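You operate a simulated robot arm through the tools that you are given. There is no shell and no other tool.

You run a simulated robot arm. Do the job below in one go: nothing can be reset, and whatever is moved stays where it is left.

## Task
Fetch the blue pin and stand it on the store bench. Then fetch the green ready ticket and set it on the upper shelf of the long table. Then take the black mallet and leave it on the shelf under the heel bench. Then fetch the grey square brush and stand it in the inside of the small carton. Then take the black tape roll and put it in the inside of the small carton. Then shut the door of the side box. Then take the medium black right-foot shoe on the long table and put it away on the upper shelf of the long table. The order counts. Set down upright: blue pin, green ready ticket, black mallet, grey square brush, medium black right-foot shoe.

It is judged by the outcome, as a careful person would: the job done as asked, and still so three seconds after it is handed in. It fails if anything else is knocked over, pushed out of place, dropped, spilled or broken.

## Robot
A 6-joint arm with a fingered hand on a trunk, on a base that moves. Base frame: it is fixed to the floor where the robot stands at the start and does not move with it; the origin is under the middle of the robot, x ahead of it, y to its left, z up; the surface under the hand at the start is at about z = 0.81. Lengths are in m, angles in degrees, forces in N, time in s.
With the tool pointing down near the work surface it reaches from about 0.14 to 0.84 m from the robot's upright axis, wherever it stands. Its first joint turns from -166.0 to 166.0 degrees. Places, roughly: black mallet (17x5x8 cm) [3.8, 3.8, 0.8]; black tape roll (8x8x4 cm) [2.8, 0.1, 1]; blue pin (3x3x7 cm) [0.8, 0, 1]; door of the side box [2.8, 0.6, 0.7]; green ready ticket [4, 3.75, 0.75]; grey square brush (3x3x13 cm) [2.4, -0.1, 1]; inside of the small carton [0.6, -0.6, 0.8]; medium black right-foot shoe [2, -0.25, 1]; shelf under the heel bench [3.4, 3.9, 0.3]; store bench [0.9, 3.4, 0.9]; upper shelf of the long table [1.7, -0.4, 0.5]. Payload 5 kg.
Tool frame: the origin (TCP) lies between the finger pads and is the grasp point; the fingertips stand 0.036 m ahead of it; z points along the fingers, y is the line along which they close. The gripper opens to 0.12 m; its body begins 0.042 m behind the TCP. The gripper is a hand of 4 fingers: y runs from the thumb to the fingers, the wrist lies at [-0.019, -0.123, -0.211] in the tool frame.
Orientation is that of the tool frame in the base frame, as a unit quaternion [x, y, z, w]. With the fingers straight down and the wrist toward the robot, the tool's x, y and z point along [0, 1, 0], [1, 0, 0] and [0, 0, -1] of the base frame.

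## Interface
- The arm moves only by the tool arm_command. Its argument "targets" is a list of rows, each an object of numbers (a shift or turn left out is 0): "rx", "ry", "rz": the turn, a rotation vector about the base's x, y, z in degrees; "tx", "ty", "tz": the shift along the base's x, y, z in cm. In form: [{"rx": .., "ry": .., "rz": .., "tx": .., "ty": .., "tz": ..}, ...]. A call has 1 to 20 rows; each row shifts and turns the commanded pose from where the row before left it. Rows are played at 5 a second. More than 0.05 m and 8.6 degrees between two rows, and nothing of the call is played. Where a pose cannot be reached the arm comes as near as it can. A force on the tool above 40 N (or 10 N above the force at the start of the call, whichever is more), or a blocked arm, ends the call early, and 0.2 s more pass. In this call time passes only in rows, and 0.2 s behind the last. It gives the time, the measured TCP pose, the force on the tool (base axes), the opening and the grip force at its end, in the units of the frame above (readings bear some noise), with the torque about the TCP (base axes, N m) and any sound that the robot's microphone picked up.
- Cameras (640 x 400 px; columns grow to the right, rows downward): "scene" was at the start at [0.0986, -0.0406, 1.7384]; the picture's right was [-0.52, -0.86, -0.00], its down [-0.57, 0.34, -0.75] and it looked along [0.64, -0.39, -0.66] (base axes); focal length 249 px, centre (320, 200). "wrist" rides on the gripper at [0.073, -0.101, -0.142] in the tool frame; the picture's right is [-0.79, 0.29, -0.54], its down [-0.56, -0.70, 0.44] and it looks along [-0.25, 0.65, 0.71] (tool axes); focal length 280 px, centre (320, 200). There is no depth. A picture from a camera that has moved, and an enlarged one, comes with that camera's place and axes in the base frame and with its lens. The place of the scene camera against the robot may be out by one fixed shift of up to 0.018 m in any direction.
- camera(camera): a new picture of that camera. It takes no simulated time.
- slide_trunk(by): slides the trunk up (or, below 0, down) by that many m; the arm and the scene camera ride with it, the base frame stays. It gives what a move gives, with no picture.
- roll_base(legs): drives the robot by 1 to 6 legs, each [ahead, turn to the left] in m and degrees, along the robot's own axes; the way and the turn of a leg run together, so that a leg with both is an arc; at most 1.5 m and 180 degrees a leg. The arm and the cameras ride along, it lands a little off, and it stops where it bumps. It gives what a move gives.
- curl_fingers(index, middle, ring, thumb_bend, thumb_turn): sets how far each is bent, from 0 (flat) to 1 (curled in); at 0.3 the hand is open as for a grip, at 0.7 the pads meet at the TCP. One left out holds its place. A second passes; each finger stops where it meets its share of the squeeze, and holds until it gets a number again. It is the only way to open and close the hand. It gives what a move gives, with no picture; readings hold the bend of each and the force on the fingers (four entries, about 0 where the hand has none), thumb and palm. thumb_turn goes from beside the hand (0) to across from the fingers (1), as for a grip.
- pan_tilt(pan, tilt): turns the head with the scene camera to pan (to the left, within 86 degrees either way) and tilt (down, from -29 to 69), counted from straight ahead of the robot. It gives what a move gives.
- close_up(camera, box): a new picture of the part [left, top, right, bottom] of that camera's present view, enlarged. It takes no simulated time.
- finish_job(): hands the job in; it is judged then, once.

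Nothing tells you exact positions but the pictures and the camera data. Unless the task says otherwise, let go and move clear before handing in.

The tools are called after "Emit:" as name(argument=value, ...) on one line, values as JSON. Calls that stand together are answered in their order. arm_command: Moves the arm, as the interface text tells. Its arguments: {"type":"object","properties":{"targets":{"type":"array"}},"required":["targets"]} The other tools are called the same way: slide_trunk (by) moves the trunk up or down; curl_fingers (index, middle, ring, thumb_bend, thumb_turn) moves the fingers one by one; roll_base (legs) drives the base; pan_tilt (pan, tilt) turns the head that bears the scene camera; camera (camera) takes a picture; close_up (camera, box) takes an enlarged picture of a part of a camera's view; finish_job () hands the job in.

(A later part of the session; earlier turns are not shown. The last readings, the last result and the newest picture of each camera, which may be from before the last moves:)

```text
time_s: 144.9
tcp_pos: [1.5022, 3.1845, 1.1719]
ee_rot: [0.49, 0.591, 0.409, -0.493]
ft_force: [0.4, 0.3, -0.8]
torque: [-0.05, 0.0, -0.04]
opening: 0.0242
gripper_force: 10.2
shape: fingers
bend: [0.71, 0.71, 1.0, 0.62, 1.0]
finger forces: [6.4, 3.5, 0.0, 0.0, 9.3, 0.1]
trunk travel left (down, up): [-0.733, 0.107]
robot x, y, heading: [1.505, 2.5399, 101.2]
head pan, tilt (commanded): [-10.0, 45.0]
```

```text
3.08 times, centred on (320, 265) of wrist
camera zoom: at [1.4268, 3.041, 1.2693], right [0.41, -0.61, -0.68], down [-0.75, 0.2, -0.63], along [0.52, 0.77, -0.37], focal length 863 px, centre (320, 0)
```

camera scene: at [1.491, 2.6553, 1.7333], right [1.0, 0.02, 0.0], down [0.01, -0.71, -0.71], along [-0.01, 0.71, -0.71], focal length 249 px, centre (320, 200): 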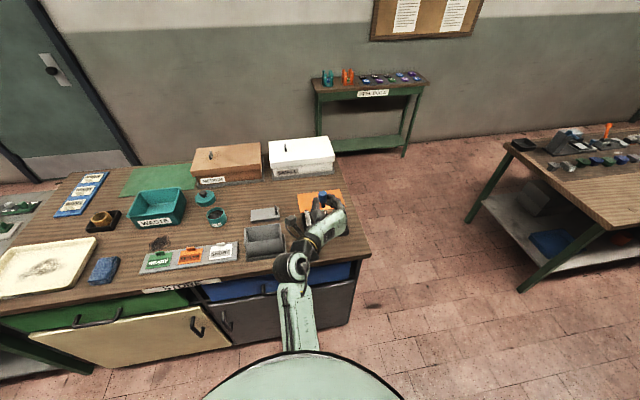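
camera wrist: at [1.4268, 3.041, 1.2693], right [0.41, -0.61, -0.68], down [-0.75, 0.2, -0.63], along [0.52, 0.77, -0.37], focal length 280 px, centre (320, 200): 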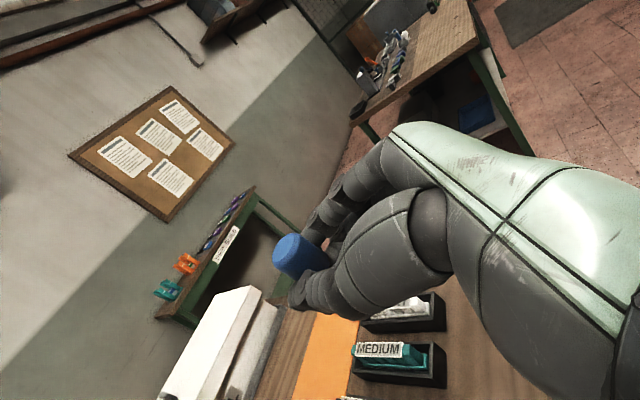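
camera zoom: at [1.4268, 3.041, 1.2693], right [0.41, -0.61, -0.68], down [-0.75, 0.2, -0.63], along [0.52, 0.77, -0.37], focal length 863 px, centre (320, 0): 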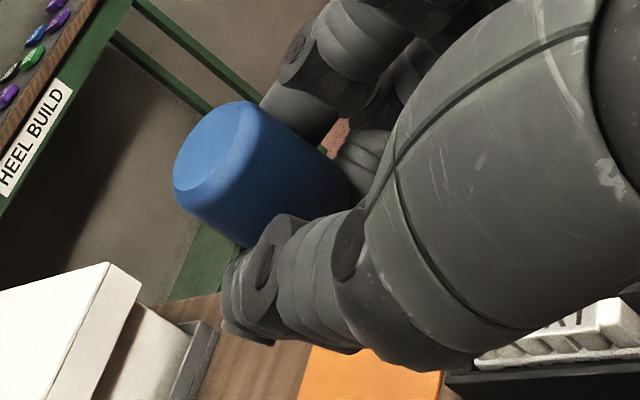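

The pin leans about 3–4° (foot to the right), so I correct that and lower toward the bench.

Emit:
arm_command(targets=[{"ry": 3.5, "tz": -3}, {"tz": -4}, {"tz": -4}, {"tz": -4}, {"tz": -3}, {"tz": -2}])

Emit:
close_up(camera="scene", box=[270, 190, 370, 260])

Emit:
camera(camera="wrist")

```text
time_s: 146.3
tcp_pos: [1.5053, 3.1848, 0.97]
ee_rot: [0.502, 0.576, 0.393, -0.512]
ft_force: [-0.3, 1.2, -0.5]
torque: [-0.02, 0.03, 0.04]
opening: 0.0244
gripper_force: 9.7
shape: fingers
bend: [0.71, 0.71, 1.0, 0.62, 1.0]
finger forces: [6.4, 3.5, 0.1, 0.0, 9.2, 0.0]
trunk travel left (down, up): [-0.733, 0.107]
robot x, y, heading: [1.5076, 2.5413, 101.2]
head pan, tilt (commanded): [-10.0, 45.0]
```

```text
5.71 times, centred on (320, 225) of scene
camera zoom: at [1.4918, 2.6556, 1.7333], right [1.0, 0.02, 0.0], down [0.01, -0.71, -0.71], along [-0.01, 0.71, -0.71], focal length 1422 px, centre (320, 57)
```

zoom: 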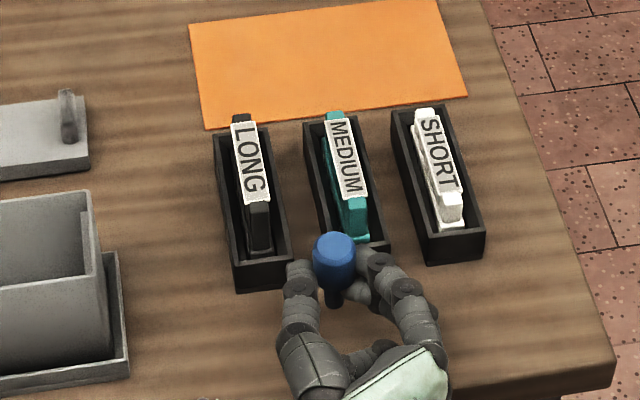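

```text
taken
camera wrist: at [1.4341, 3.0406, 1.0728], right [0.37, -0.61, -0.7], down [-0.79, 0.2, -0.58], along [0.49, 0.77, -0.41], focal length 280 px, centre (320, 200)
```

wrist: 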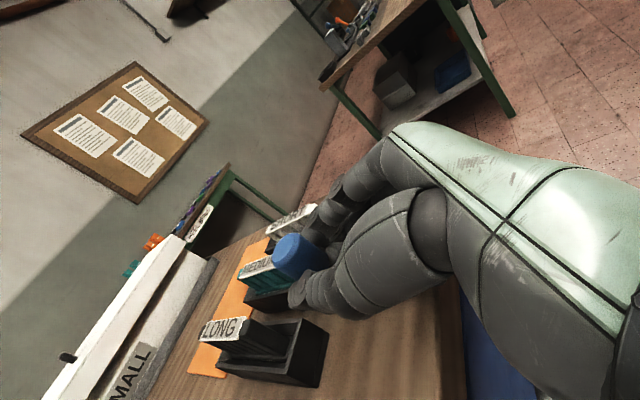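

Roll looks good now. I shift 1.5 cm further onto the bench and lower slowly until the foot touches.

Emit:
arm_command(targets=[{"ty": 1.5, "tz": -1}, {"tz": -1}, {"tz": -0.7}, {"tz": -0.5}])

Emit:
close_up(camera="scene", box=[270, 200, 370, 270])

Emit:
close_up(camera="wrist", box=[200, 200, 440, 350])

```text
time_s: 147.3
tcp_pos: [1.5058, 3.2005, 0.9469]
ee_rot: [0.504, 0.577, 0.392, -0.51]
ft_force: [0.7, -0.1, 0.3]
torque: [0.0, -0.04, -0.04]
opening: 0.0245
gripper_force: 9.7
shape: fingers
bend: [0.71, 0.71, 1.0, 0.62, 1.0]
finger forces: [6.4, 3.5, 0.0, 0.1, 9.1, 0.0]
out of reach, approached as far as the arm can: row 3, 4
trunk travel left (down, up): [-0.733, 0.107]
robot x, y, heading: [1.5012, 2.5415, 101.0]
head pan, tilt (commanded): [-10.0, 45.0]
```

```text
5.71 times, centred on (320, 235) of scene
camera zoom: at [1.4918, 2.6556, 1.7333], right [1.0, 0.02, 0.0], down [0.01, -0.71, -0.71], along [-0.01, 0.71, -0.71], focal length 1422 px, centre (320, 0)
```

zoom: 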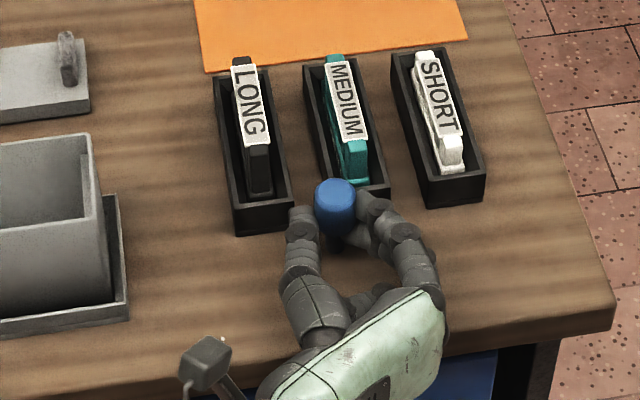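

```text
2.67 times, centred on (320, 275) of wrist
camera zoom: at [1.4347, 3.0571, 1.0505], right [0.37, -0.61, -0.7], down [-0.79, 0.19, -0.58], along [0.49, 0.76, -0.41], focal length 748 px, centre (320, 0)
```

zoom: 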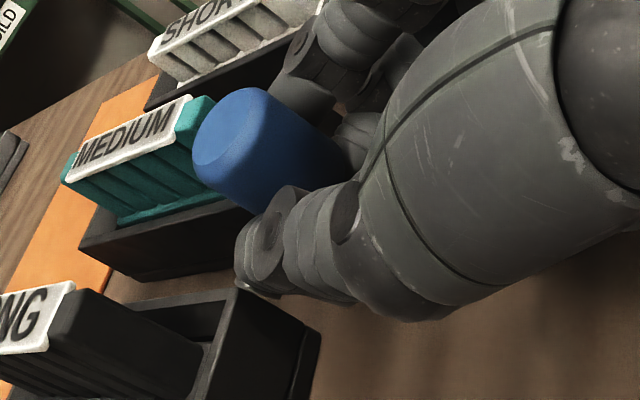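

The arm is at its lower limit here, so I lower the last centimetres with the trunk.

Emit:
slide_trunk(by=-0.01)

Emit:
close_up(camera="scene", box=[290, 220, 350, 262])

```text
time_s: 147.9
tcp_pos: [1.5056, 3.2005, 0.9422]
ee_rot: [0.502, 0.576, 0.392, -0.511]
ft_force: [2.6, -1.4, 22.0]
torque: [-0.57, -0.58, -0.03]
opening: 0.0244
gripper_force: 20.8
shape: fingers
bend: [0.71, 0.71, 1.0, 0.62, 1.0]
finger forces: [6.3, 3.5, 21.5, 0.0, 9.2, 0.0]
trunk travel left (down, up): [-0.723, 0.117]
robot x, y, heading: [1.5044, 2.5418, 101.0]
head pan, tilt (commanded): [-10.0, 45.0]
```

```text
9.52 times, centred on (320, 241) of scene
camera zoom: at [1.492, 2.6525, 1.7238], right [1.0, 0.02, 0.0], down [0.01, -0.71, -0.71], along [-0.01, 0.71, -0.71], focal length 2370 px, centre (320, -190)
```

zoom: 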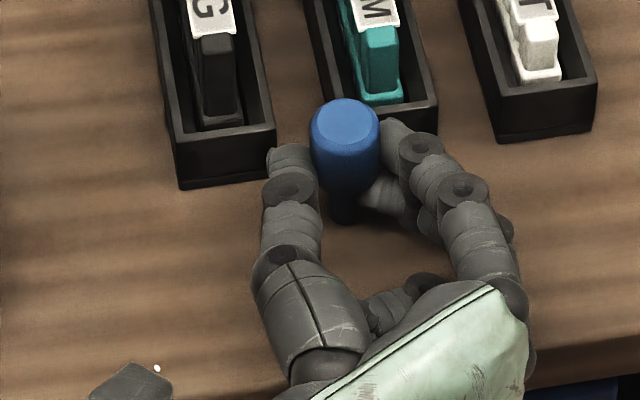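

The curled ring finger touches the bench first (21 N). I raise a few millimetres to relieve it and check.

Emit:
arm_command(targets=[{"tz": 0.2}, {"tz": 0}])

```text
time_s: 148.5
tcp_pos: [1.5035, 3.199, 0.9424]
ee_rot: [0.503, 0.577, 0.392, -0.51]
ft_force: [2.0, 5.5, 21.0]
torque: [-0.3, -0.54, 0.13]
opening: 0.0242
gripper_force: 19.9
shape: fingers
bend: [0.71, 0.71, 1.0, 0.62, 1.0]
finger forces: [6.4, 3.5, 21.5, 0.0, 9.2, 0.0]
trunk travel left (down, up): [-0.723, 0.117]
robot x, y, heading: [1.4974, 2.5408, 101.0]
head pan, tilt (commanded): [-10.0, 45.0]
```

Emit:
arm_command(targets=[{"tz": 0.3}, {"tz": 0}])

Emit:
close_up(camera="scene", box=[290, 220, 350, 262])

```text
time_s: 149.1
tcp_pos: [1.505, 3.1985, 0.942]
ee_rot: [0.505, 0.578, 0.39, -0.509]
ft_force: [1.7, 5.6, 11.4]
torque: [-0.05, -0.29, 0.11]
opening: 0.0242
gripper_force: 15.6
shape: fingers
bend: [0.71, 0.71, 1.0, 0.62, 1.0]
finger forces: [6.4, 3.5, 11.6, 0.0, 9.2, 0.0]
trunk travel left (down, up): [-0.723, 0.117]
robot x, y, heading: [1.5024, 2.5449, 100.9]
head pan, tilt (commanded): [-10.0, 45.0]
```

```text
9.52 times, centred on (320, 241) of scene
camera zoom: at [1.492, 2.6544, 1.7233], right [1.0, 0.02, 0.0], down [0.01, -0.71, -0.71], along [-0.01, 0.71, -0.71], focal length 2370 px, centre (320, -190)
```

zoom: 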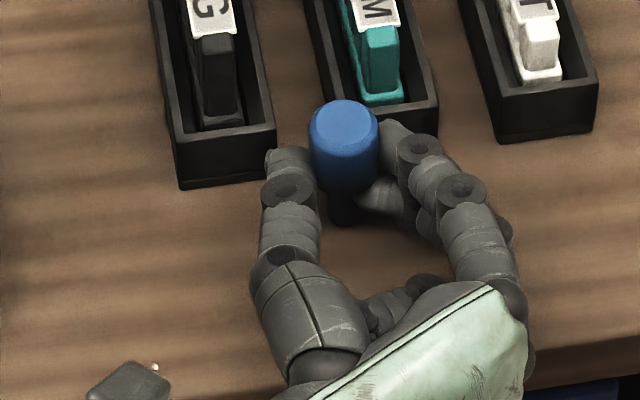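

Emit:
arm_command(targets=[{"tz": 0.25}, {"tz": 0}])

Emit:
close_up(camera="wrist", box=[200, 200, 440, 350])

```text
time_s: 149.7
tcp_pos: [1.5053, 3.1971, 0.9433]
ee_rot: [0.505, 0.578, 0.39, -0.509]
ft_force: [0.7, 1.2, 1.2]
torque: [0.0, -0.05, 0.01]
opening: 0.0244
gripper_force: 10.1
shape: fingers
bend: [0.71, 0.71, 1.0, 0.62, 1.0]
finger forces: [6.4, 3.5, 1.3, 0.0, 9.2, 0.0]
trunk travel left (down, up): [-0.723, 0.117]
robot x, y, heading: [1.5006, 2.5433, 101.1]
head pan, tilt (commanded): [-10.0, 45.0]
```

```text
2.67 times, centred on (320, 275) of wrist
camera zoom: at [1.4342, 3.0561, 1.0476], right [0.37, -0.62, -0.7], down [-0.79, 0.19, -0.58], along [0.49, 0.76, -0.42], focal length 748 px, centre (320, 0)
```

zoom: 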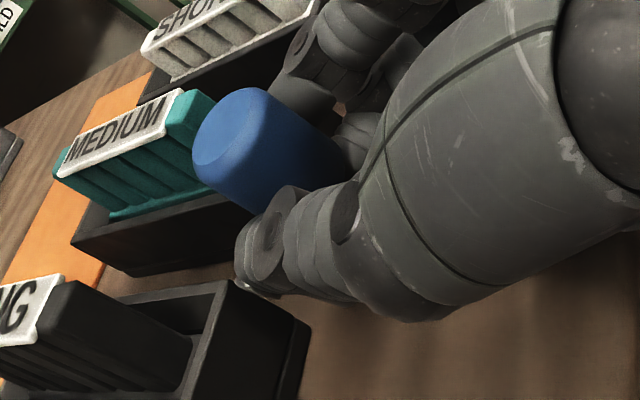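

The pin is vertical within about 1–3° and its foot is at bench level within millimetres. I now loosen the grip gradually.

Emit:
curl_fingers(index=0.67, middle=0.67, thumb_bend=0.61)

Emit:
close_up(camera="scene", box=[290, 220, 350, 262])

```text
time_s: 150.7
tcp_pos: [1.5048, 3.2004, 0.9448]
ee_rot: [0.504, 0.578, 0.391, -0.51]
ft_force: [0.5, -0.2, -1.1]
torque: [-0.06, -0.03, 0.0]
opening: 0.0269
gripper_force: 1.9
shape: fingers
bend: [0.66, 0.67, 1.0, 0.6, 1.0]
finger forces: [1.5, 0.7, 0.1, 0.0, 1.3, 0.0]
trunk travel left (down, up): [-0.723, 0.117]
robot x, y, heading: [1.5065, 2.5426, 101.2]
head pan, tilt (commanded): [-10.0, 45.0]
```

```text
9.52 times, centred on (320, 241) of scene
camera zoom: at [1.4918, 2.6551, 1.7233], right [1.0, 0.02, 0.0], down [0.01, -0.71, -0.71], along [-0.01, 0.71, -0.71], focal length 2370 px, centre (320, -190)
```

zoom: 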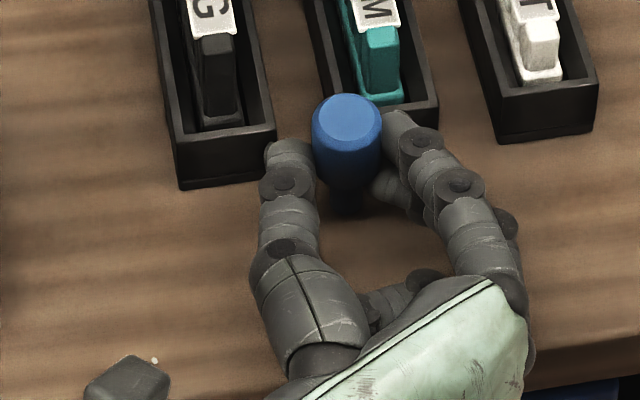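

Emit:
curl_fingers(index=0.645, middle=0.645, thumb_bend=0.59)

Emit:
close_up(camera="scene", box=[290, 220, 350, 262])

Emit:
close_up(camera="wrist", box=[200, 200, 440, 350])

```text
time_s: 151.7
tcp_pos: [1.5048, 3.1995, 0.9457]
ee_rot: [0.503, 0.578, 0.391, -0.509]
ft_force: [0.6, -0.7, -0.2]
torque: [0.0, 0.0, 0.0]
opening: 0.0301
gripper_force: 0.2
shape: fingers
bend: [0.64, 0.64, 1.0, 0.59, 1.0]
finger forces: [0.1, 0.1, 0.1, 0.0, 0.3, 0.0]
trunk travel left (down, up): [-0.723, 0.117]
robot x, y, heading: [1.5007, 2.5426, 101.1]
head pan, tilt (commanded): [-10.0, 45.0]
```

```text
9.52 times, centred on (320, 241) of scene
camera zoom: at [1.4918, 2.6551, 1.7234], right [1.0, 0.02, 0.0], down [0.01, -0.71, -0.71], along [-0.01, 0.71, -0.71], focal length 2370 px, centre (320, -190)
```

zoom: 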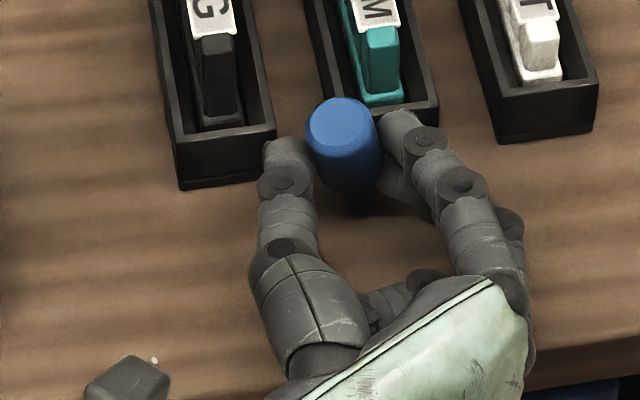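

```text
2.67 times, centred on (320, 275) of wrist
camera zoom: at [1.434, 3.0567, 1.0488], right [0.37, -0.61, -0.7], down [-0.79, 0.19, -0.58], along [0.49, 0.76, -0.41], focal length 748 px, centre (320, 0)
```

zoom: 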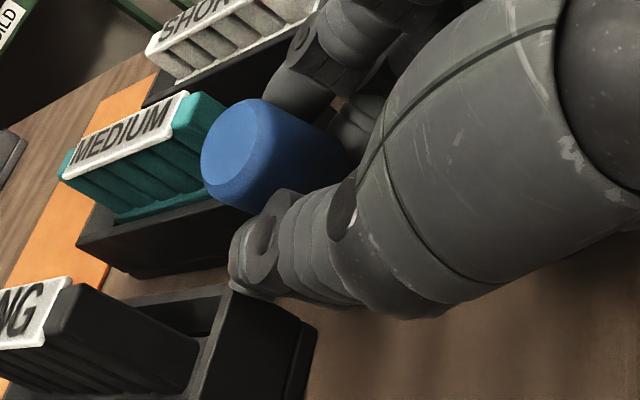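

The pin now stands on its foot but leans left against the thumb. I nudge the hand to the right in small steps so the thumb pushes it upright.

Emit:
arm_command(targets=[{"tx": 0.2}, {"tx": 0.2}, {"tx": 0.1}, {"tx": 0}])

Emit:
close_up(camera="scene", box=[290, 220, 350, 262])

```text
time_s: 152.7
tcp_pos: [1.5093, 3.2005, 0.9447]
ee_rot: [0.503, 0.578, 0.391, -0.51]
ft_force: [0.8, -1.0, 0.0]
torque: [-0.01, -0.03, 0.01]
opening: 0.0303
gripper_force: 0.4
shape: fingers
bend: [0.64, 0.64, 1.0, 0.59, 1.0]
finger forces: [0.1, 0.3, 0.0, 0.0, 0.3, 0.1]
trunk travel left (down, up): [-0.723, 0.117]
robot x, y, heading: [1.4994, 2.5409, 101.1]
head pan, tilt (commanded): [-10.0, 45.0]
```

```text
9.52 times, centred on (320, 241) of scene
camera zoom: at [1.4918, 2.6551, 1.7234], right [1.0, 0.02, 0.0], down [0.01, -0.71, -0.71], along [-0.01, 0.71, -0.71], focal length 2370 px, centre (320, -190)
```

zoom: 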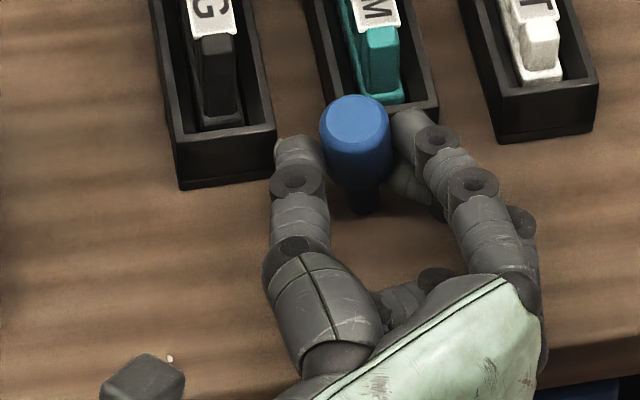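

Emit:
arm_command(targets=[{"tx": 0.15}, {"tx": 0}])

Emit:
close_up(camera="scene", box=[290, 220, 350, 262])

Emit:
close_up(camera="wrist", box=[260, 220, 356, 280])

```text
time_s: 153.3
tcp_pos: [1.5115, 3.2007, 0.9461]
ee_rot: [0.504, 0.578, 0.391, -0.509]
ft_force: [0.2, 0.2, -0.8]
torque: [-0.03, -0.01, 0.01]
opening: 0.0301
gripper_force: 0.6
shape: fingers
bend: [0.64, 0.64, 1.0, 0.59, 1.0]
finger forces: [0.1, 0.2, 0.1, 0.0, 0.3, 0.1]
trunk travel left (down, up): [-0.723, 0.117]
robot x, y, heading: [1.504, 2.5465, 101.1]
head pan, tilt (commanded): [-10.0, 45.0]
```

```text
9.52 times, centred on (320, 241) of scene
camera zoom: at [1.4918, 2.6551, 1.7234], right [1.0, 0.02, 0.0], down [0.01, -0.71, -0.71], along [-0.01, 0.71, -0.71], focal length 2370 px, centre (320, -190)
```

zoom: 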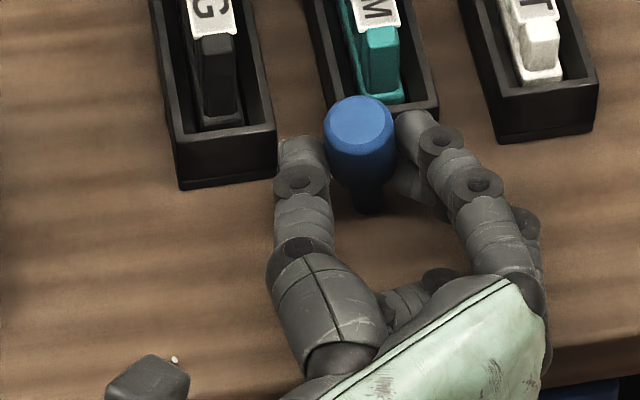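

```text
6.67 times, centred on (308, 250) of wrist
camera zoom: at [1.4403, 3.0572, 1.0486], right [0.37, -0.61, -0.7], down [-0.79, 0.19, -0.58], along [0.49, 0.77, -0.41], focal length 1869 px, centre (400, -133)
```

zoom: 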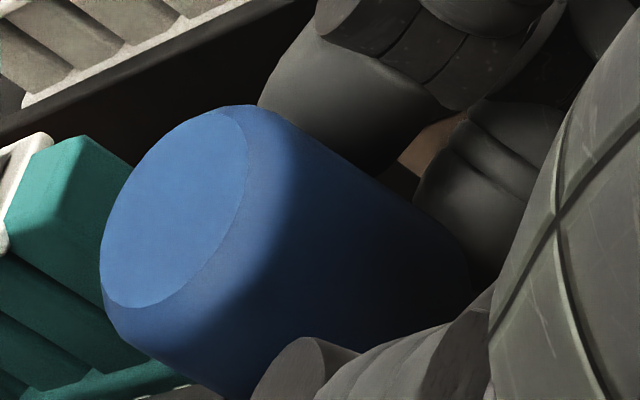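

Emit:
close_up(camera="scene", box=[314, 232, 338, 247])

```text
16.00 times, centred on (326, 240) of scene
camera zoom: at [1.4918, 2.6551, 1.7234], right [1.0, 0.02, 0.0], down [0.01, -0.71, -0.71], along [-0.01, 0.71, -0.71], focal length 3982 px, centre (224, -432)
```

zoom: 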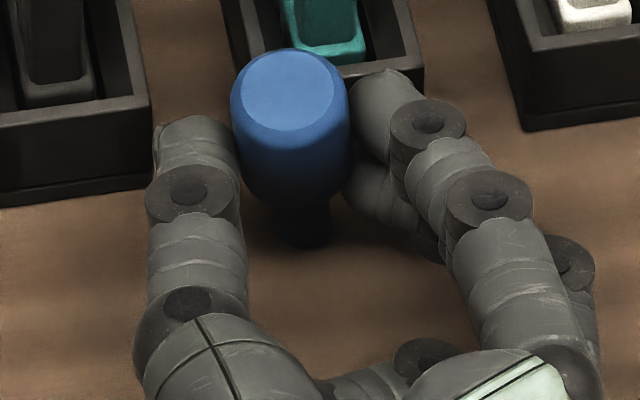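

Emit:
arm_command(targets=[{"tz": -0.15}, {"tz": -0.1}, {"tz": 0}])

Emit:
close_up(camera="scene", box=[314, 232, 338, 247])

```text
time_s: 154.1
tcp_pos: [1.5112, 3.201, 0.9433]
ee_rot: [0.503, 0.578, 0.391, -0.51]
ft_force: [0.9, -0.7, 4.6]
torque: [-0.1, -0.12, 0.04]
opening: 0.0299
gripper_force: 2.1
shape: fingers
bend: [0.64, 0.64, 1.0, 0.59, 1.0]
finger forces: [0.1, 0.0, 3.5, 0.1, 0.2, 0.0]
trunk travel left (down, up): [-0.723, 0.117]
robot x, y, heading: [1.5006, 2.5386, 101.1]
head pan, tilt (commanded): [-10.0, 45.0]
```

```text
16.00 times, centred on (326, 240) of scene
camera zoom: at [1.4918, 2.6545, 1.7234], right [1.0, 0.02, 0.0], down [0.01, -0.71, -0.71], along [-0.01, 0.71, -0.71], focal length 3982 px, centre (224, -432)
```

zoom: 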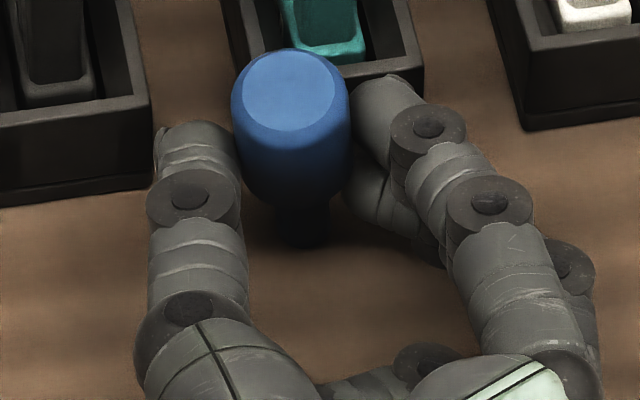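

The pin's top stayed put while the hand moved down, so it is standing on the bench. I open the fingers a bit more.

Emit:
curl_fingers(index=0.62, middle=0.62, thumb_bend=0.58)

Emit:
close_up(camera="scene", box=[314, 232, 338, 247])

```text
time_s: 155.1
tcp_pos: [1.5107, 3.1992, 0.9438]
ee_rot: [0.503, 0.578, 0.392, -0.509]
ft_force: [0.7, 0.2, 5.1]
torque: [-0.09, -0.12, 0.01]
opening: 0.0355
gripper_force: 2.2
shape: fingers
bend: [0.62, 0.62, 1.0, 0.57, 1.0]
finger forces: [0.0, 0.0, 5.0, 0.1, 0.0, 0.1]
trunk travel left (down, up): [-0.723, 0.117]
robot x, y, heading: [1.5048, 2.5437, 100.8]
head pan, tilt (commanded): [-10.0, 45.0]
```

```text
16.00 times, centred on (326, 240) of scene
camera zoom: at [1.4918, 2.6545, 1.7234], right [1.0, 0.02, 0.0], down [0.01, -0.71, -0.71], along [-0.01, 0.71, -0.71], focal length 3982 px, centre (224, -432)
```

zoom: 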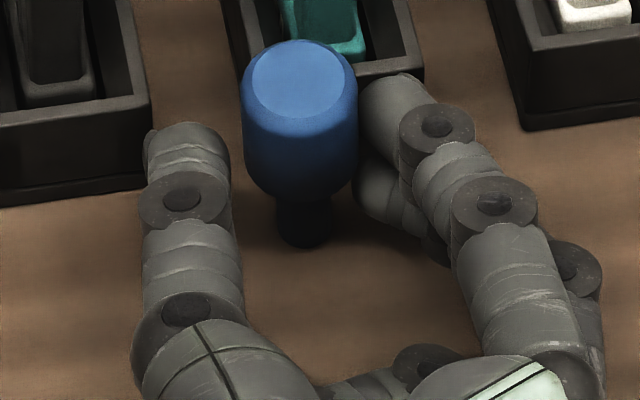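

The pin stands free now. I open wide, raise a hair, and withdraw straight back.

Emit:
curl_fingers(index=0.5, middle=0.5, thumb_bend=0.45)

Emit:
arm_command(targets=[{"tz": 0.5}, {"tx": 0.2, "ty": -1.0}, {"tx": 0.4, "ty": -2}, {"tx": 0.6, "ty": -3}, {"tx": 0.6, "ty": -3}])

Emit:
close_up(camera="scene", box=[280, 200, 370, 260])

```text
time_s: 156.1
tcp_pos: [1.5103, 3.2004, 0.9435]
ee_rot: [0.503, 0.578, 0.391, -0.509]
ft_force: [0.5, 0.8, 4.7]
torque: [-0.1, -0.14, 0.0]
opening: 0.071
gripper_force: 2.6
shape: fingers
bend: [0.5, 0.5, 1.0, 0.45, 0.99]
finger forces: [0.0, 0.1, 5.4, 0.1, 0.0, 0.1]
trunk travel left (down, up): [-0.723, 0.117]
robot x, y, heading: [1.5032, 2.5418, 101.0]
head pan, tilt (commanded): [-10.0, 45.0]
```

```text
time_s: 157.3
tcp_pos: [1.5281, 3.1088, 0.949]
ee_rot: [0.503, 0.578, 0.391, -0.51]
ft_force: [-0.6, -0.2, 0.1]
torque: [0.0, 0.0, 0.0]
opening: 0.0711
gripper_force: 0.1
shape: fingers
bend: [0.5, 0.5, 1.0, 0.45, 0.99]
finger forces: [0.1, 0.0, 0.0, 0.1, 0.0, 0.1]
trunk travel left (down, up): [-0.723, 0.117]
robot x, y, heading: [1.504, 2.54, 101.0]
head pan, tilt (commanded): [-10.0, 45.0]
```

```text
6.67 times, centred on (325, 230) of scene
camera zoom: at [1.4921, 2.6531, 1.7235], right [1.0, 0.02, 0.0], down [0.01, -0.71, -0.71], along [-0.01, 0.71, -0.71], focal length 1659 px, centre (287, 0)
```

zoom: 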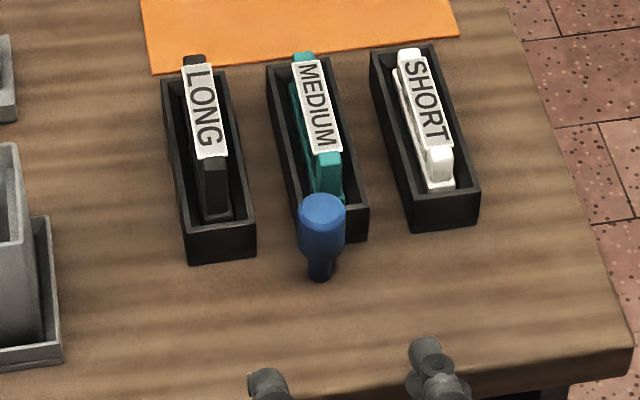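

The blue pin stands upright on the store bench. Next: the green ready ticket near (4, 3.75). I raise the arm, back off, and look toward the heel bench.

Emit:
arm_command(targets=[{"tz": 4, "ty": -1}, {"tz": 4, "ty": -1}, {"tz": 4}, {"tz": 4}, {"tz": 4}])

Emit:
roll_base(legs=[[-0.3, 0], [0, -70]])

Emit:
pan_tilt(pan=0, tilt=20)

Emit:
camera(camera="scene")

Emit:
close_up(camera="scene", box=[200, 80, 440, 230])

```text
time_s: 158.5
tcp_pos: [1.5298, 3.0874, 1.1457]
ee_rot: [0.504, 0.579, 0.39, -0.508]
ft_force: [0.3, 1.0, 0.0]
torque: [-0.02, 0.03, 0.0]
opening: 0.0713
gripper_force: 0.1
shape: fingers
bend: [0.5, 0.5, 1.0, 0.45, 0.99]
finger forces: [0.1, 0.0, 0.0, 0.0, 0.0, 0.1]
trunk travel left (down, up): [-0.723, 0.117]
robot x, y, heading: [1.5025, 2.5399, 101.0]
head pan, tilt (commanded): [-10.0, 45.0]
```

```text
time_s: 164.3
tcp_pos: [2.0869, 2.3986, 1.1465]
ee_rot: [0.746, 0.177, 0.614, -0.187]
ft_force: [0.3, -1.0, -0.5]
torque: [-0.03, 0.0, 0.01]
opening: 0.071
gripper_force: 0.2
shape: fingers
bend: [0.5, 0.5, 1.0, 0.45, 0.99]
finger forces: [0.0, 0.0, 0.0, 0.0, 0.0, 0.0]
trunk travel left (down, up): [-0.723, 0.117]
robot x, y, heading: [1.563, 2.2452, 29.8]
head pan, tilt (commanded): [-10.0, 45.0]
```

```text
time_s: 165.2
tcp_pos: [2.0866, 2.3984, 1.1475]
ee_rot: [0.746, 0.177, 0.614, -0.188]
ft_force: [0.9, 0.2, 0.3]
torque: [0.0, -0.01, 0.0]
opening: 0.0708
gripper_force: 0.0
shape: fingers
bend: [0.5, 0.5, 1.0, 0.45, 0.99]
finger forces: [0.1, 0.0, 0.0, 0.0, 0.1, 0.1]
trunk travel left (down, up): [-0.723, 0.117]
robot x, y, heading: [1.5618, 2.2491, 29.9]
head pan, tilt (commanded): [0.0, 20.0]
```

```text
taken
camera scene: at [1.6638, 2.3126, 1.762], right [0.5, -0.87, 0.0], down [-0.3, -0.17, -0.94], along [0.81, 0.47, -0.34], focal length 249 px, centre (320, 200)
```

scene: 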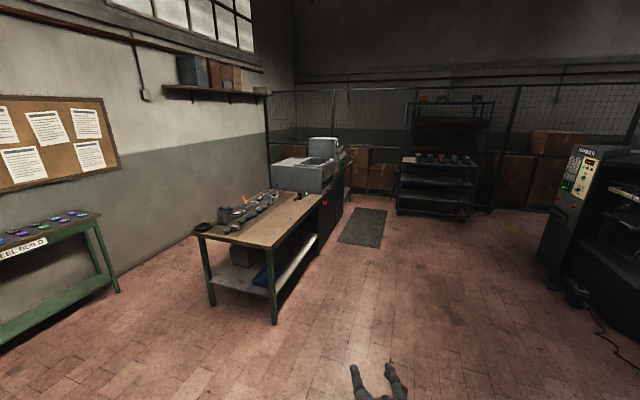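

```text
2.67 times, centred on (320, 155) of scene
camera zoom: at [1.6638, 2.3126, 1.762], right [0.5, -0.87, 0.0], down [-0.3, -0.17, -0.94], along [0.81, 0.47, -0.34], focal length 664 px, centre (320, 320)
```

zoom: 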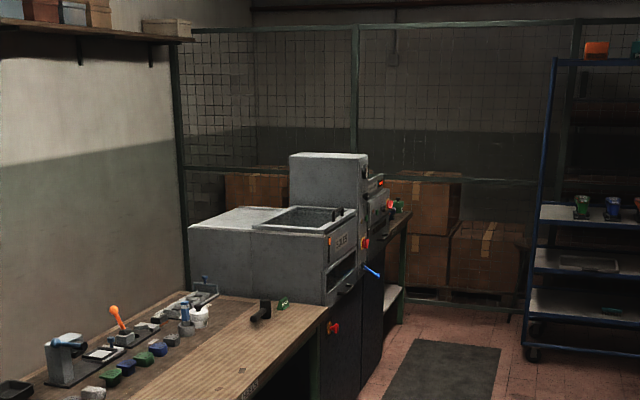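

I see the heel bench with the green ticket and the black mallet near its right end by the grey machine. I drive in front of that part of the bench.

Emit:
roll_base(legs=[[0, -12], [1.2, 0], [0.95, 0], [0, 82]])

Emit:
pan_tilt(pan=-15, tilt=45)

Emit:
camera(camera="scene")

Emit:
close_up(camera="scene", box=[240, 60, 480, 210])

```text
time_s: 181.8
tcp_pos: [3.6094, 3.4443, 1.147]
ee_rot: [0.51, 0.572, 0.396, -0.506]
ft_force: [-0.4, 0.4, -0.8]
torque: [0.01, 0.05, 0.02]
opening: 0.0711
gripper_force: 0.0
shape: fingers
bend: [0.5, 0.5, 1.0, 0.45, 0.99]
finger forces: [0.0, 0.1, 0.1, 0.0, 0.0, 0.0]
trunk travel left (down, up): [-0.723, 0.117]
robot x, y, heading: [3.5735, 2.9003, 100.0]
head pan, tilt (commanded): [0.0, 20.0]
```

```text
time_s: 182.7
tcp_pos: [3.6098, 3.4458, 1.1476]
ee_rot: [0.509, 0.572, 0.397, -0.506]
ft_force: [0.5, -0.2, -0.2]
torque: [0.01, -0.03, 0.01]
opening: 0.071
gripper_force: 0.2
shape: fingers
bend: [0.5, 0.5, 1.0, 0.45, 0.99]
finger forces: [0.0, 0.1, 0.0, 0.1, 0.0, 0.1]
trunk travel left (down, up): [-0.723, 0.117]
robot x, y, heading: [3.5722, 2.8985, 99.9]
head pan, tilt (commanded): [-15.0, 45.0]
```

```text
taken
camera scene: at [3.5705, 3.0129, 1.7234], right [1.0, -0.09, 0.0], down [-0.06, -0.7, -0.71], along [0.06, 0.7, -0.71], focal length 249 px, centre (320, 200)
```

scene: 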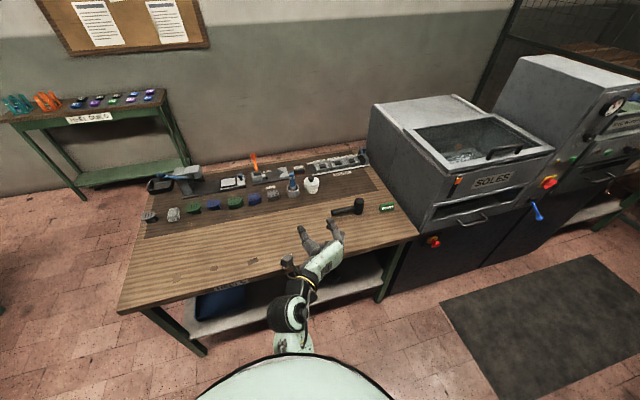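

```text
2.67 times, centred on (360, 135) of scene
camera zoom: at [3.5705, 3.0129, 1.7234], right [1.0, -0.09, 0.0], down [-0.06, -0.7, -0.71], along [0.06, 0.7, -0.71], focal length 664 px, centre (213, 373)
```

zoom: 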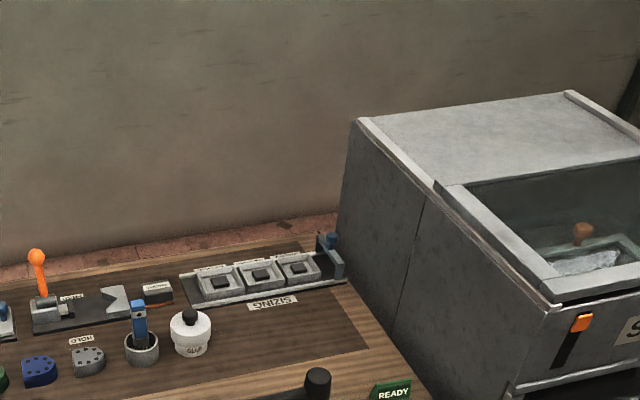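

Emit:
close_up(camera="scene", box=[310, 170, 430, 245])

```text
5.33 times, centred on (370, 208) of scene
camera zoom: at [3.5705, 3.0129, 1.7234], right [1.0, -0.09, 0.0], down [-0.06, -0.7, -0.71], along [0.06, 0.7, -0.71], focal length 1327 px, centre (53, 160)
```

zoom: 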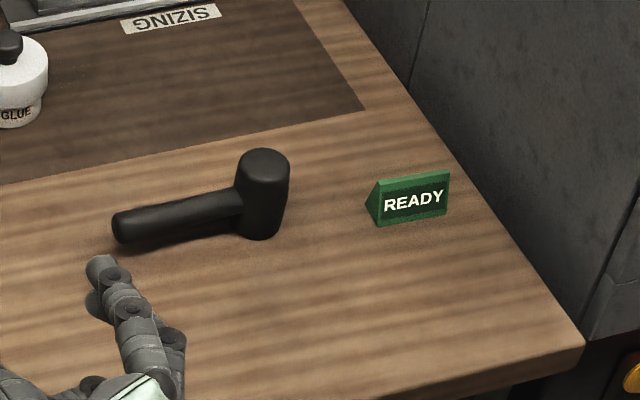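

The ticket is a small green tent at about (3.99, 3.87), near the bench's right end beside the machine; the mallet is left of it. First I bring the hand back to the fingers-down pose here above free space.

Emit:
arm_command(targets=[{"ry": -3.5, "tz": 2}, {"rz": 7.5, "tz": 2}, {"rz": 7.5}, {"rz": 7.5}, {"rz": 7.5}, {"rz": 7.5}, {"rz": 7.5}, {"rz": 7.5}, {"rz": 7.5}, {"rz": 7.5}, {"rz": 7.5}])

Emit:
arm_command(targets=[{"rx": -0.7, "ry": -7.97}, {"rx": -0.7, "ry": -7.97}, {"rx": -0.7, "ry": -7.97}, {"rx": -0.7, "ry": -7.97}, {"rx": -0.7, "ry": -7.97}, {"rx": -0.7, "ry": -7.97}, {"rx": -0.7, "ry": -7.97}, {"rx": -0.7, "ry": -7.97}, {"rx": -0.7, "ry": -7.97}, {"rx": -0.7, "ry": -7.97}, {"rz": 7.5}, {"rz": 7.5}])

```text
time_s: 185.1
tcp_pos: [3.612, 3.4464, 1.1865]
ee_rot: [0.035, 0.77, 0.028, -0.637]
ft_force: [-0.7, -0.4, 0.1]
torque: [0.0, -0.01, 0.02]
opening: 0.0713
gripper_force: 0.0
shape: fingers
bend: [0.5, 0.5, 1.0, 0.45, 0.99]
finger forces: [0.0, 0.1, 0.0, 0.0, 0.1, 0.0]
trunk travel left (down, up): [-0.723, 0.117]
robot x, y, heading: [3.5681, 2.8987, 99.6]
head pan, tilt (commanded): [-15.0, 45.0]
```

```text
time_s: 187.7
tcp_pos: [3.6108, 3.4641, 1.1457]
ee_rot: [-0.086, 0.996, 0.006, 0.007]
ft_force: [-1.0, -0.5, 0.0]
torque: [0.0, -0.03, 0.02]
opening: 0.0716
gripper_force: 0.2
shape: fingers
bend: [0.5, 0.5, 1.0, 0.45, 0.99]
finger forces: [0.1, 0.0, 0.0, 0.0, 0.1, 0.1]
out of reach, approached as far as the arm can: row 7, 8, 9, 10
trunk travel left (down, up): [-0.723, 0.117]
robot x, y, heading: [3.5712, 2.8979, 99.7]
head pan, tilt (commanded): [-15.0, 45.0]
```

Emit:
arm_command(targets=[{"tz": -3}, {"tz": -4}, {"tz": -4}, {"tz": -3, "tx": -3.4, "ty": -0.6}, {"tx": -3.4, "ty": -0.6}, {"tx": -3.4, "ty": -0.6}, {"tx": -3.4, "ty": -0.6}])

Emit:
camera(camera="scene")

```text
time_s: 189.3
tcp_pos: [3.4734, 3.4408, 1.0082]
ee_rot: [-0.085, 0.996, 0.003, 0.007]
ft_force: [0.1, 0.4, -0.3]
torque: [0.04, -0.03, -0.02]
opening: 0.0712
gripper_force: 0.0
shape: fingers
bend: [0.5, 0.5, 1.0, 0.45, 0.99]
finger forces: [0.1, 0.1, 0.0, 0.1, 0.0, 0.1]
trunk travel left (down, up): [-0.723, 0.117]
robot x, y, heading: [3.572, 2.9024, 99.8]
head pan, tilt (commanded): [-15.0, 45.0]
```

```text
taken
camera scene: at [3.5689, 3.0126, 1.7234], right [1.0, -0.09, 0.0], down [-0.06, -0.7, -0.71], along [0.06, 0.7, -0.71], focal length 249 px, centre (320, 200)
```

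scene: 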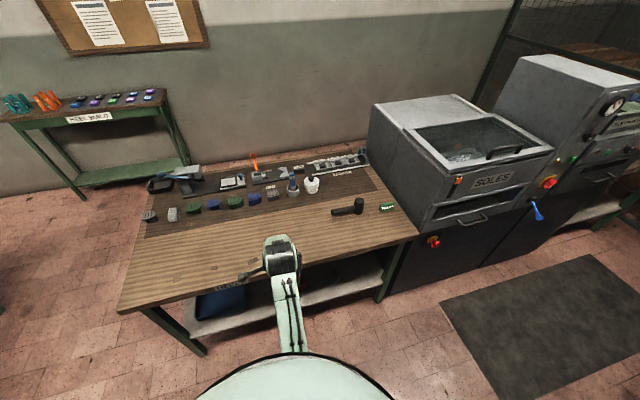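

Hand is straight ahead now. I shift the robot to the right and approach the ticket's end of the bench.

Emit:
roll_base(legs=[[0, -112.3], [0.58, 0], [0, 112.3], [0.3, 0]])

Emit:
pan_tilt(pan=0, tilt=50)

Emit:
camera(camera="scene")

Emit:
camera(camera="wrist")

```text
time_s: 206.0
tcp_pos: [4.0247, 3.5742, 1.0073]
ee_rot: [-0.06, 0.998, 0.002, 0.006]
ft_force: [-0.4, 0.4, 0.6]
torque: [0.04, 0.0, 0.01]
opening: 0.0712
gripper_force: 0.1
shape: fingers
bend: [0.5, 0.5, 1.0, 0.45, 0.99]
finger forces: [0.0, 0.0, 0.1, 0.0, 0.0, 0.1]
trunk travel left (down, up): [-0.723, 0.117]
robot x, y, heading: [4.0941, 3.0296, 96.8]
head pan, tilt (commanded): [-15.0, 45.0]
```

```text
time_s: 206.8
tcp_pos: [4.0244, 3.576, 1.0088]
ee_rot: [-0.06, 0.998, 0.003, 0.005]
ft_force: [-0.2, -0.3, -0.6]
torque: [0.04, 0.02, 0.0]
opening: 0.0715
gripper_force: 0.1
shape: fingers
bend: [0.5, 0.5, 1.0, 0.45, 0.99]
finger forces: [0.1, 0.1, 0.1, 0.1, 0.1, 0.0]
trunk travel left (down, up): [-0.723, 0.117]
robot x, y, heading: [4.0901, 3.0317, 96.9]
head pan, tilt (commanded): [0.0, 50.0]
```

```text
taken
camera scene: at [4.0766, 3.1384, 1.7165], right [0.99, 0.12, 0.0], down [0.09, -0.76, -0.64], along [-0.08, 0.64, -0.77], focal length 249 px, centre (320, 200)
```

scene: 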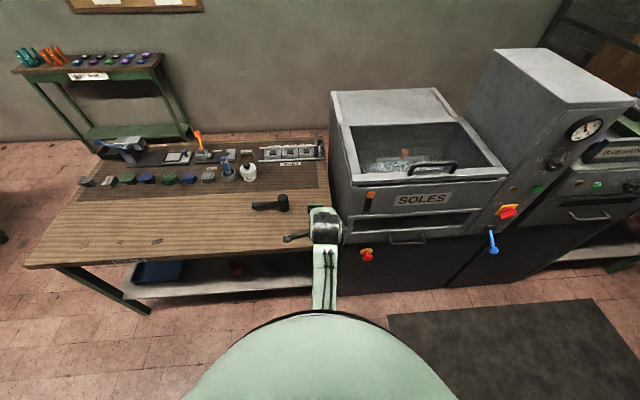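

```text
taken
camera wrist: at [3.9621, 3.4647, 1.1492], right [0.74, 0.38, 0.55], down [0.64, -0.63, -0.44], along [0.18, 0.68, -0.71], focal length 280 px, centre (320, 200)
```

wrist: 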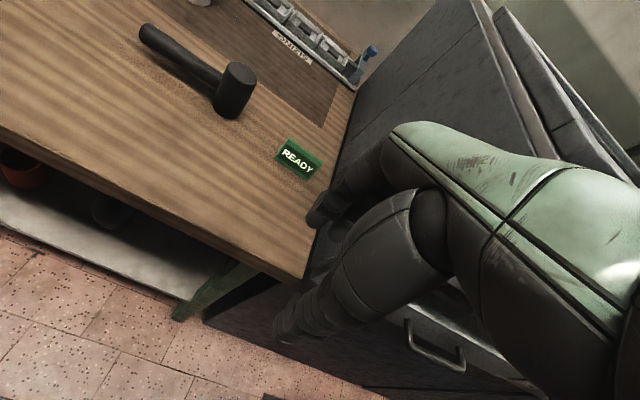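

Emit:
close_up(camera="wrist", box=[250, 120, 350, 190])

```text
5.71 times, centred on (300, 155) of wrist
camera zoom: at [3.9621, 3.4647, 1.1492], right [0.74, 0.38, 0.55], down [0.64, -0.63, -0.44], along [0.18, 0.68, -0.71], focal length 1602 px, centre (434, 457)
```

zoom: 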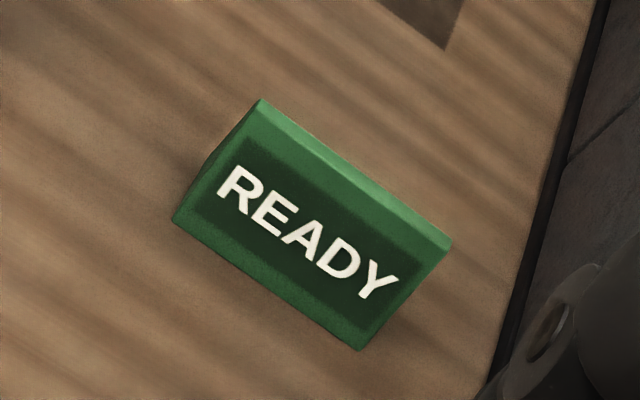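

Ticket located: centre ≈ (3.98, 3.871), apex z≈0.80. I shift the hand a little left (away from the machine wall), then roll forward 0.18 m.

Emit:
arm_command(targets=[{"tx": -3, "ty": -0.4, "rz": 2}])

Emit:
roll_base(legs=[[0.18, 0]])

Emit:
camera(camera="wrist")

Emit:
camera(camera="scene")

```text
time_s: 207.2
tcp_pos: [3.9927, 3.5709, 1.0071]
ee_rot: [-0.077, 0.997, 0.003, 0.007]
ft_force: [-0.3, 0.6, -0.4]
torque: [-0.04, -0.03, 0.03]
opening: 0.0712
gripper_force: 0.1
shape: fingers
bend: [0.5, 0.5, 1.0, 0.45, 0.99]
finger forces: [0.0, 0.0, 0.0, 0.1, 0.0, 0.0]
trunk travel left (down, up): [-0.723, 0.117]
robot x, y, heading: [4.09, 3.0284, 96.8]
head pan, tilt (commanded): [0.0, 50.0]
```

```text
time_s: 208.8
tcp_pos: [3.9723, 3.7488, 1.0068]
ee_rot: [-0.075, 0.997, 0.003, 0.006]
ft_force: [0.5, 0.0, 0.4]
torque: [0.02, 0.01, 0.0]
opening: 0.0715
gripper_force: 0.0
shape: fingers
bend: [0.5, 0.5, 1.0, 0.45, 0.99]
finger forces: [0.0, 0.0, 0.1, 0.0, 0.1, 0.0]
trunk travel left (down, up): [-0.723, 0.117]
robot x, y, heading: [4.0719, 3.2093, 97.0]
head pan, tilt (commanded): [0.0, 50.0]
```

```text
taken
camera wrist: at [3.9142, 3.6375, 1.1494], right [0.73, 0.4, 0.55], down [0.66, -0.6, -0.44], along [0.16, 0.69, -0.71], focal length 280 px, centre (320, 200)
```

wrist: 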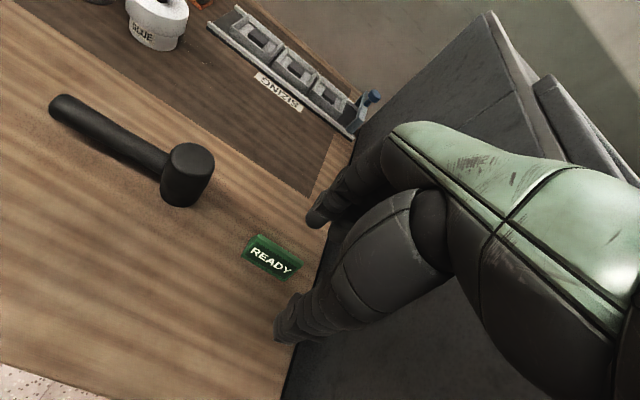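

```text
taken
camera scene: at [4.0552, 3.317, 1.7164], right [0.99, 0.12, 0.0], down [0.09, -0.76, -0.64], along [-0.08, 0.64, -0.77], focal length 249 px, centre (320, 200)
```

scene: 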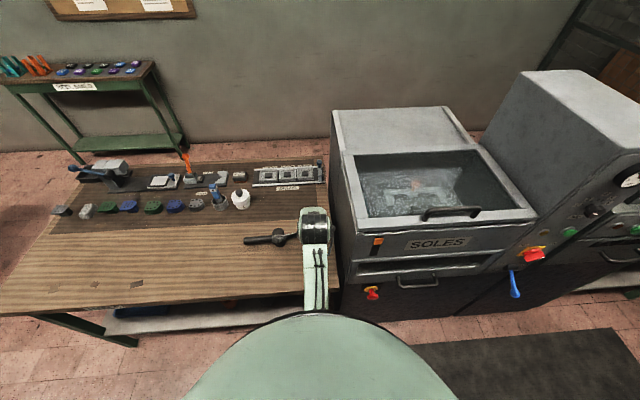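

Emit:
close_up(camera="wrist", box=[220, 210, 340, 290])

```text
5.00 times, centred on (280, 250) of wrist
camera zoom: at [3.9142, 3.6375, 1.1494], right [0.73, 0.4, 0.55], down [0.66, -0.6, -0.44], along [0.16, 0.69, -0.71], focal length 1402 px, centre (520, -50)
```

zoom: 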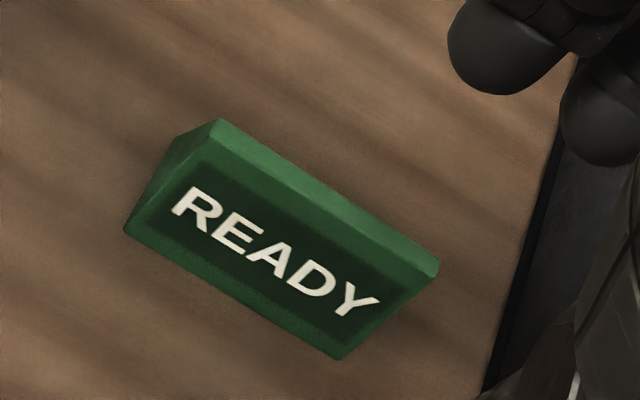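

I compute the bench top at z≈0.79 and the ticket centre at about (3.979, 3.831). I open the hand, move above it, then descend.

Emit:
curl_fingers(index=0.42, middle=0.42, ring=0.42, thumb_bend=0.35)

Emit:
arm_command(targets=[{"tx": 0.1, "ty": 4}, {"tx": 0.2, "ty": 4.2}, {"tz": -4}, {"tz": -4}, {"tz": -2}])

Emit:
camera(camera="wrist")

Emit:
close_up(camera="scene", box=[230, 190, 390, 290])

```text
time_s: 209.8
tcp_pos: [3.9731, 3.7488, 1.0081]
ee_rot: [-0.076, 0.997, 0.003, 0.007]
ft_force: [-0.5, -0.4, -1.0]
torque: [0.0, 0.0, -0.04]
opening: 0.0983
gripper_force: 0.1
shape: fingers
bend: [0.42, 0.42, 0.42, 0.35, 0.98]
finger forces: [0.0, 0.0, 0.0, 0.0, 0.0, 0.1]
trunk travel left (down, up): [-0.723, 0.117]
robot x, y, heading: [4.0705, 3.2101, 97.0]
head pan, tilt (commanded): [0.0, 50.0]
```

```text
time_s: 211.0
tcp_pos: [3.9758, 3.8315, 0.9083]
ee_rot: [-0.075, 0.997, 0.003, 0.006]
ft_force: [-0.4, 0.5, 0.9]
torque: [-0.01, 0.01, 0.04]
opening: 0.0983
gripper_force: 0.1
shape: fingers
bend: [0.42, 0.42, 0.42, 0.35, 0.98]
finger forces: [0.0, 0.1, 0.0, 0.1, 0.0, 0.0]
trunk travel left (down, up): [-0.723, 0.117]
robot x, y, heading: [4.0749, 3.2067, 96.9]
head pan, tilt (commanded): [0.0, 50.0]
```

```text
taken
camera wrist: at [3.9171, 3.7194, 1.0491], right [0.73, 0.4, 0.55], down [0.66, -0.6, -0.44], along [0.16, 0.69, -0.71], focal length 280 px, centre (320, 200)
```

wrist: 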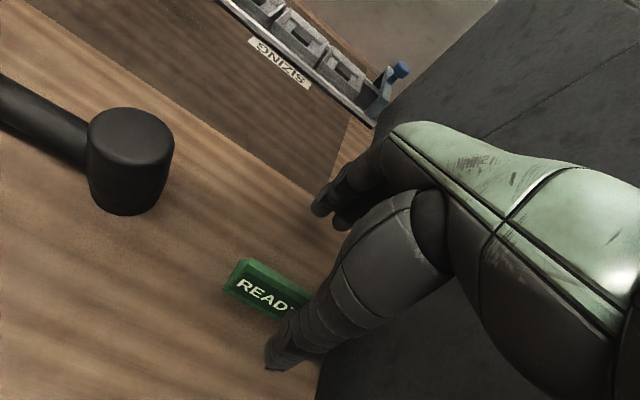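

```text
4.00 times, centred on (310, 240) of scene
camera zoom: at [4.0554, 3.317, 1.7165], right [0.99, 0.12, 0.0], down [0.09, -0.76, -0.64], along [-0.08, 0.64, -0.77], focal length 995 px, centre (360, 40)
```

zoom: 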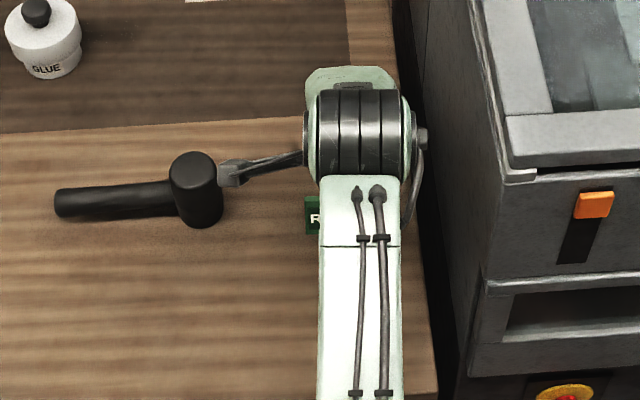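

Triangulation confirms bench z≈0.79 and the ticket right under the hand. I lower to grasp height.

Emit:
arm_command(targets=[{"tz": -3}, {"tz": -2.5}, {"tz": -1}, {"tz": -0.4}, {"tz": 0}])

Emit:
close_up(camera="wrist", box=[200, 180, 440, 330])

```text
time_s: 212.2
tcp_pos: [3.9774, 3.8312, 0.8403]
ee_rot: [-0.076, 0.997, 0.005, 0.006]
ft_force: [0.2, -0.5, 5.7]
torque: [0.27, -0.01, 0.02]
opening: 0.0985
gripper_force: 2.7
shape: fingers
bend: [0.42, 0.42, 0.42, 0.35, 0.98]
finger forces: [0.0, 5.6, 0.0, 0.0, 0.0, 0.1]
trunk travel left (down, up): [-0.723, 0.117]
robot x, y, heading: [4.0709, 3.2072, 96.8]
head pan, tilt (commanded): [0.0, 50.0]
```

```text
2.67 times, centred on (320, 255) of wrist
camera zoom: at [3.9184, 3.7194, 0.9816], right [0.73, 0.4, 0.55], down [0.66, -0.6, -0.44], along [0.16, 0.69, -0.71], focal length 748 px, centre (320, 53)
```

zoom: 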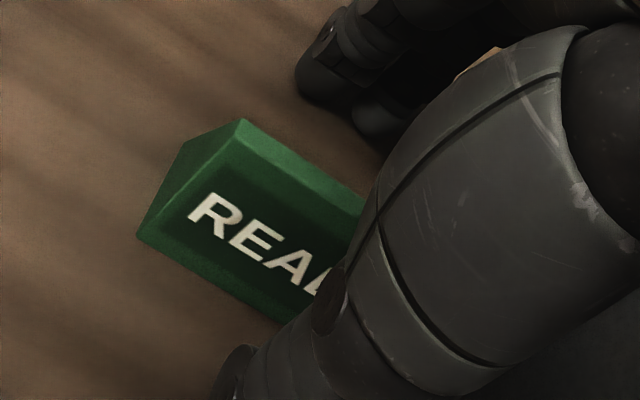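

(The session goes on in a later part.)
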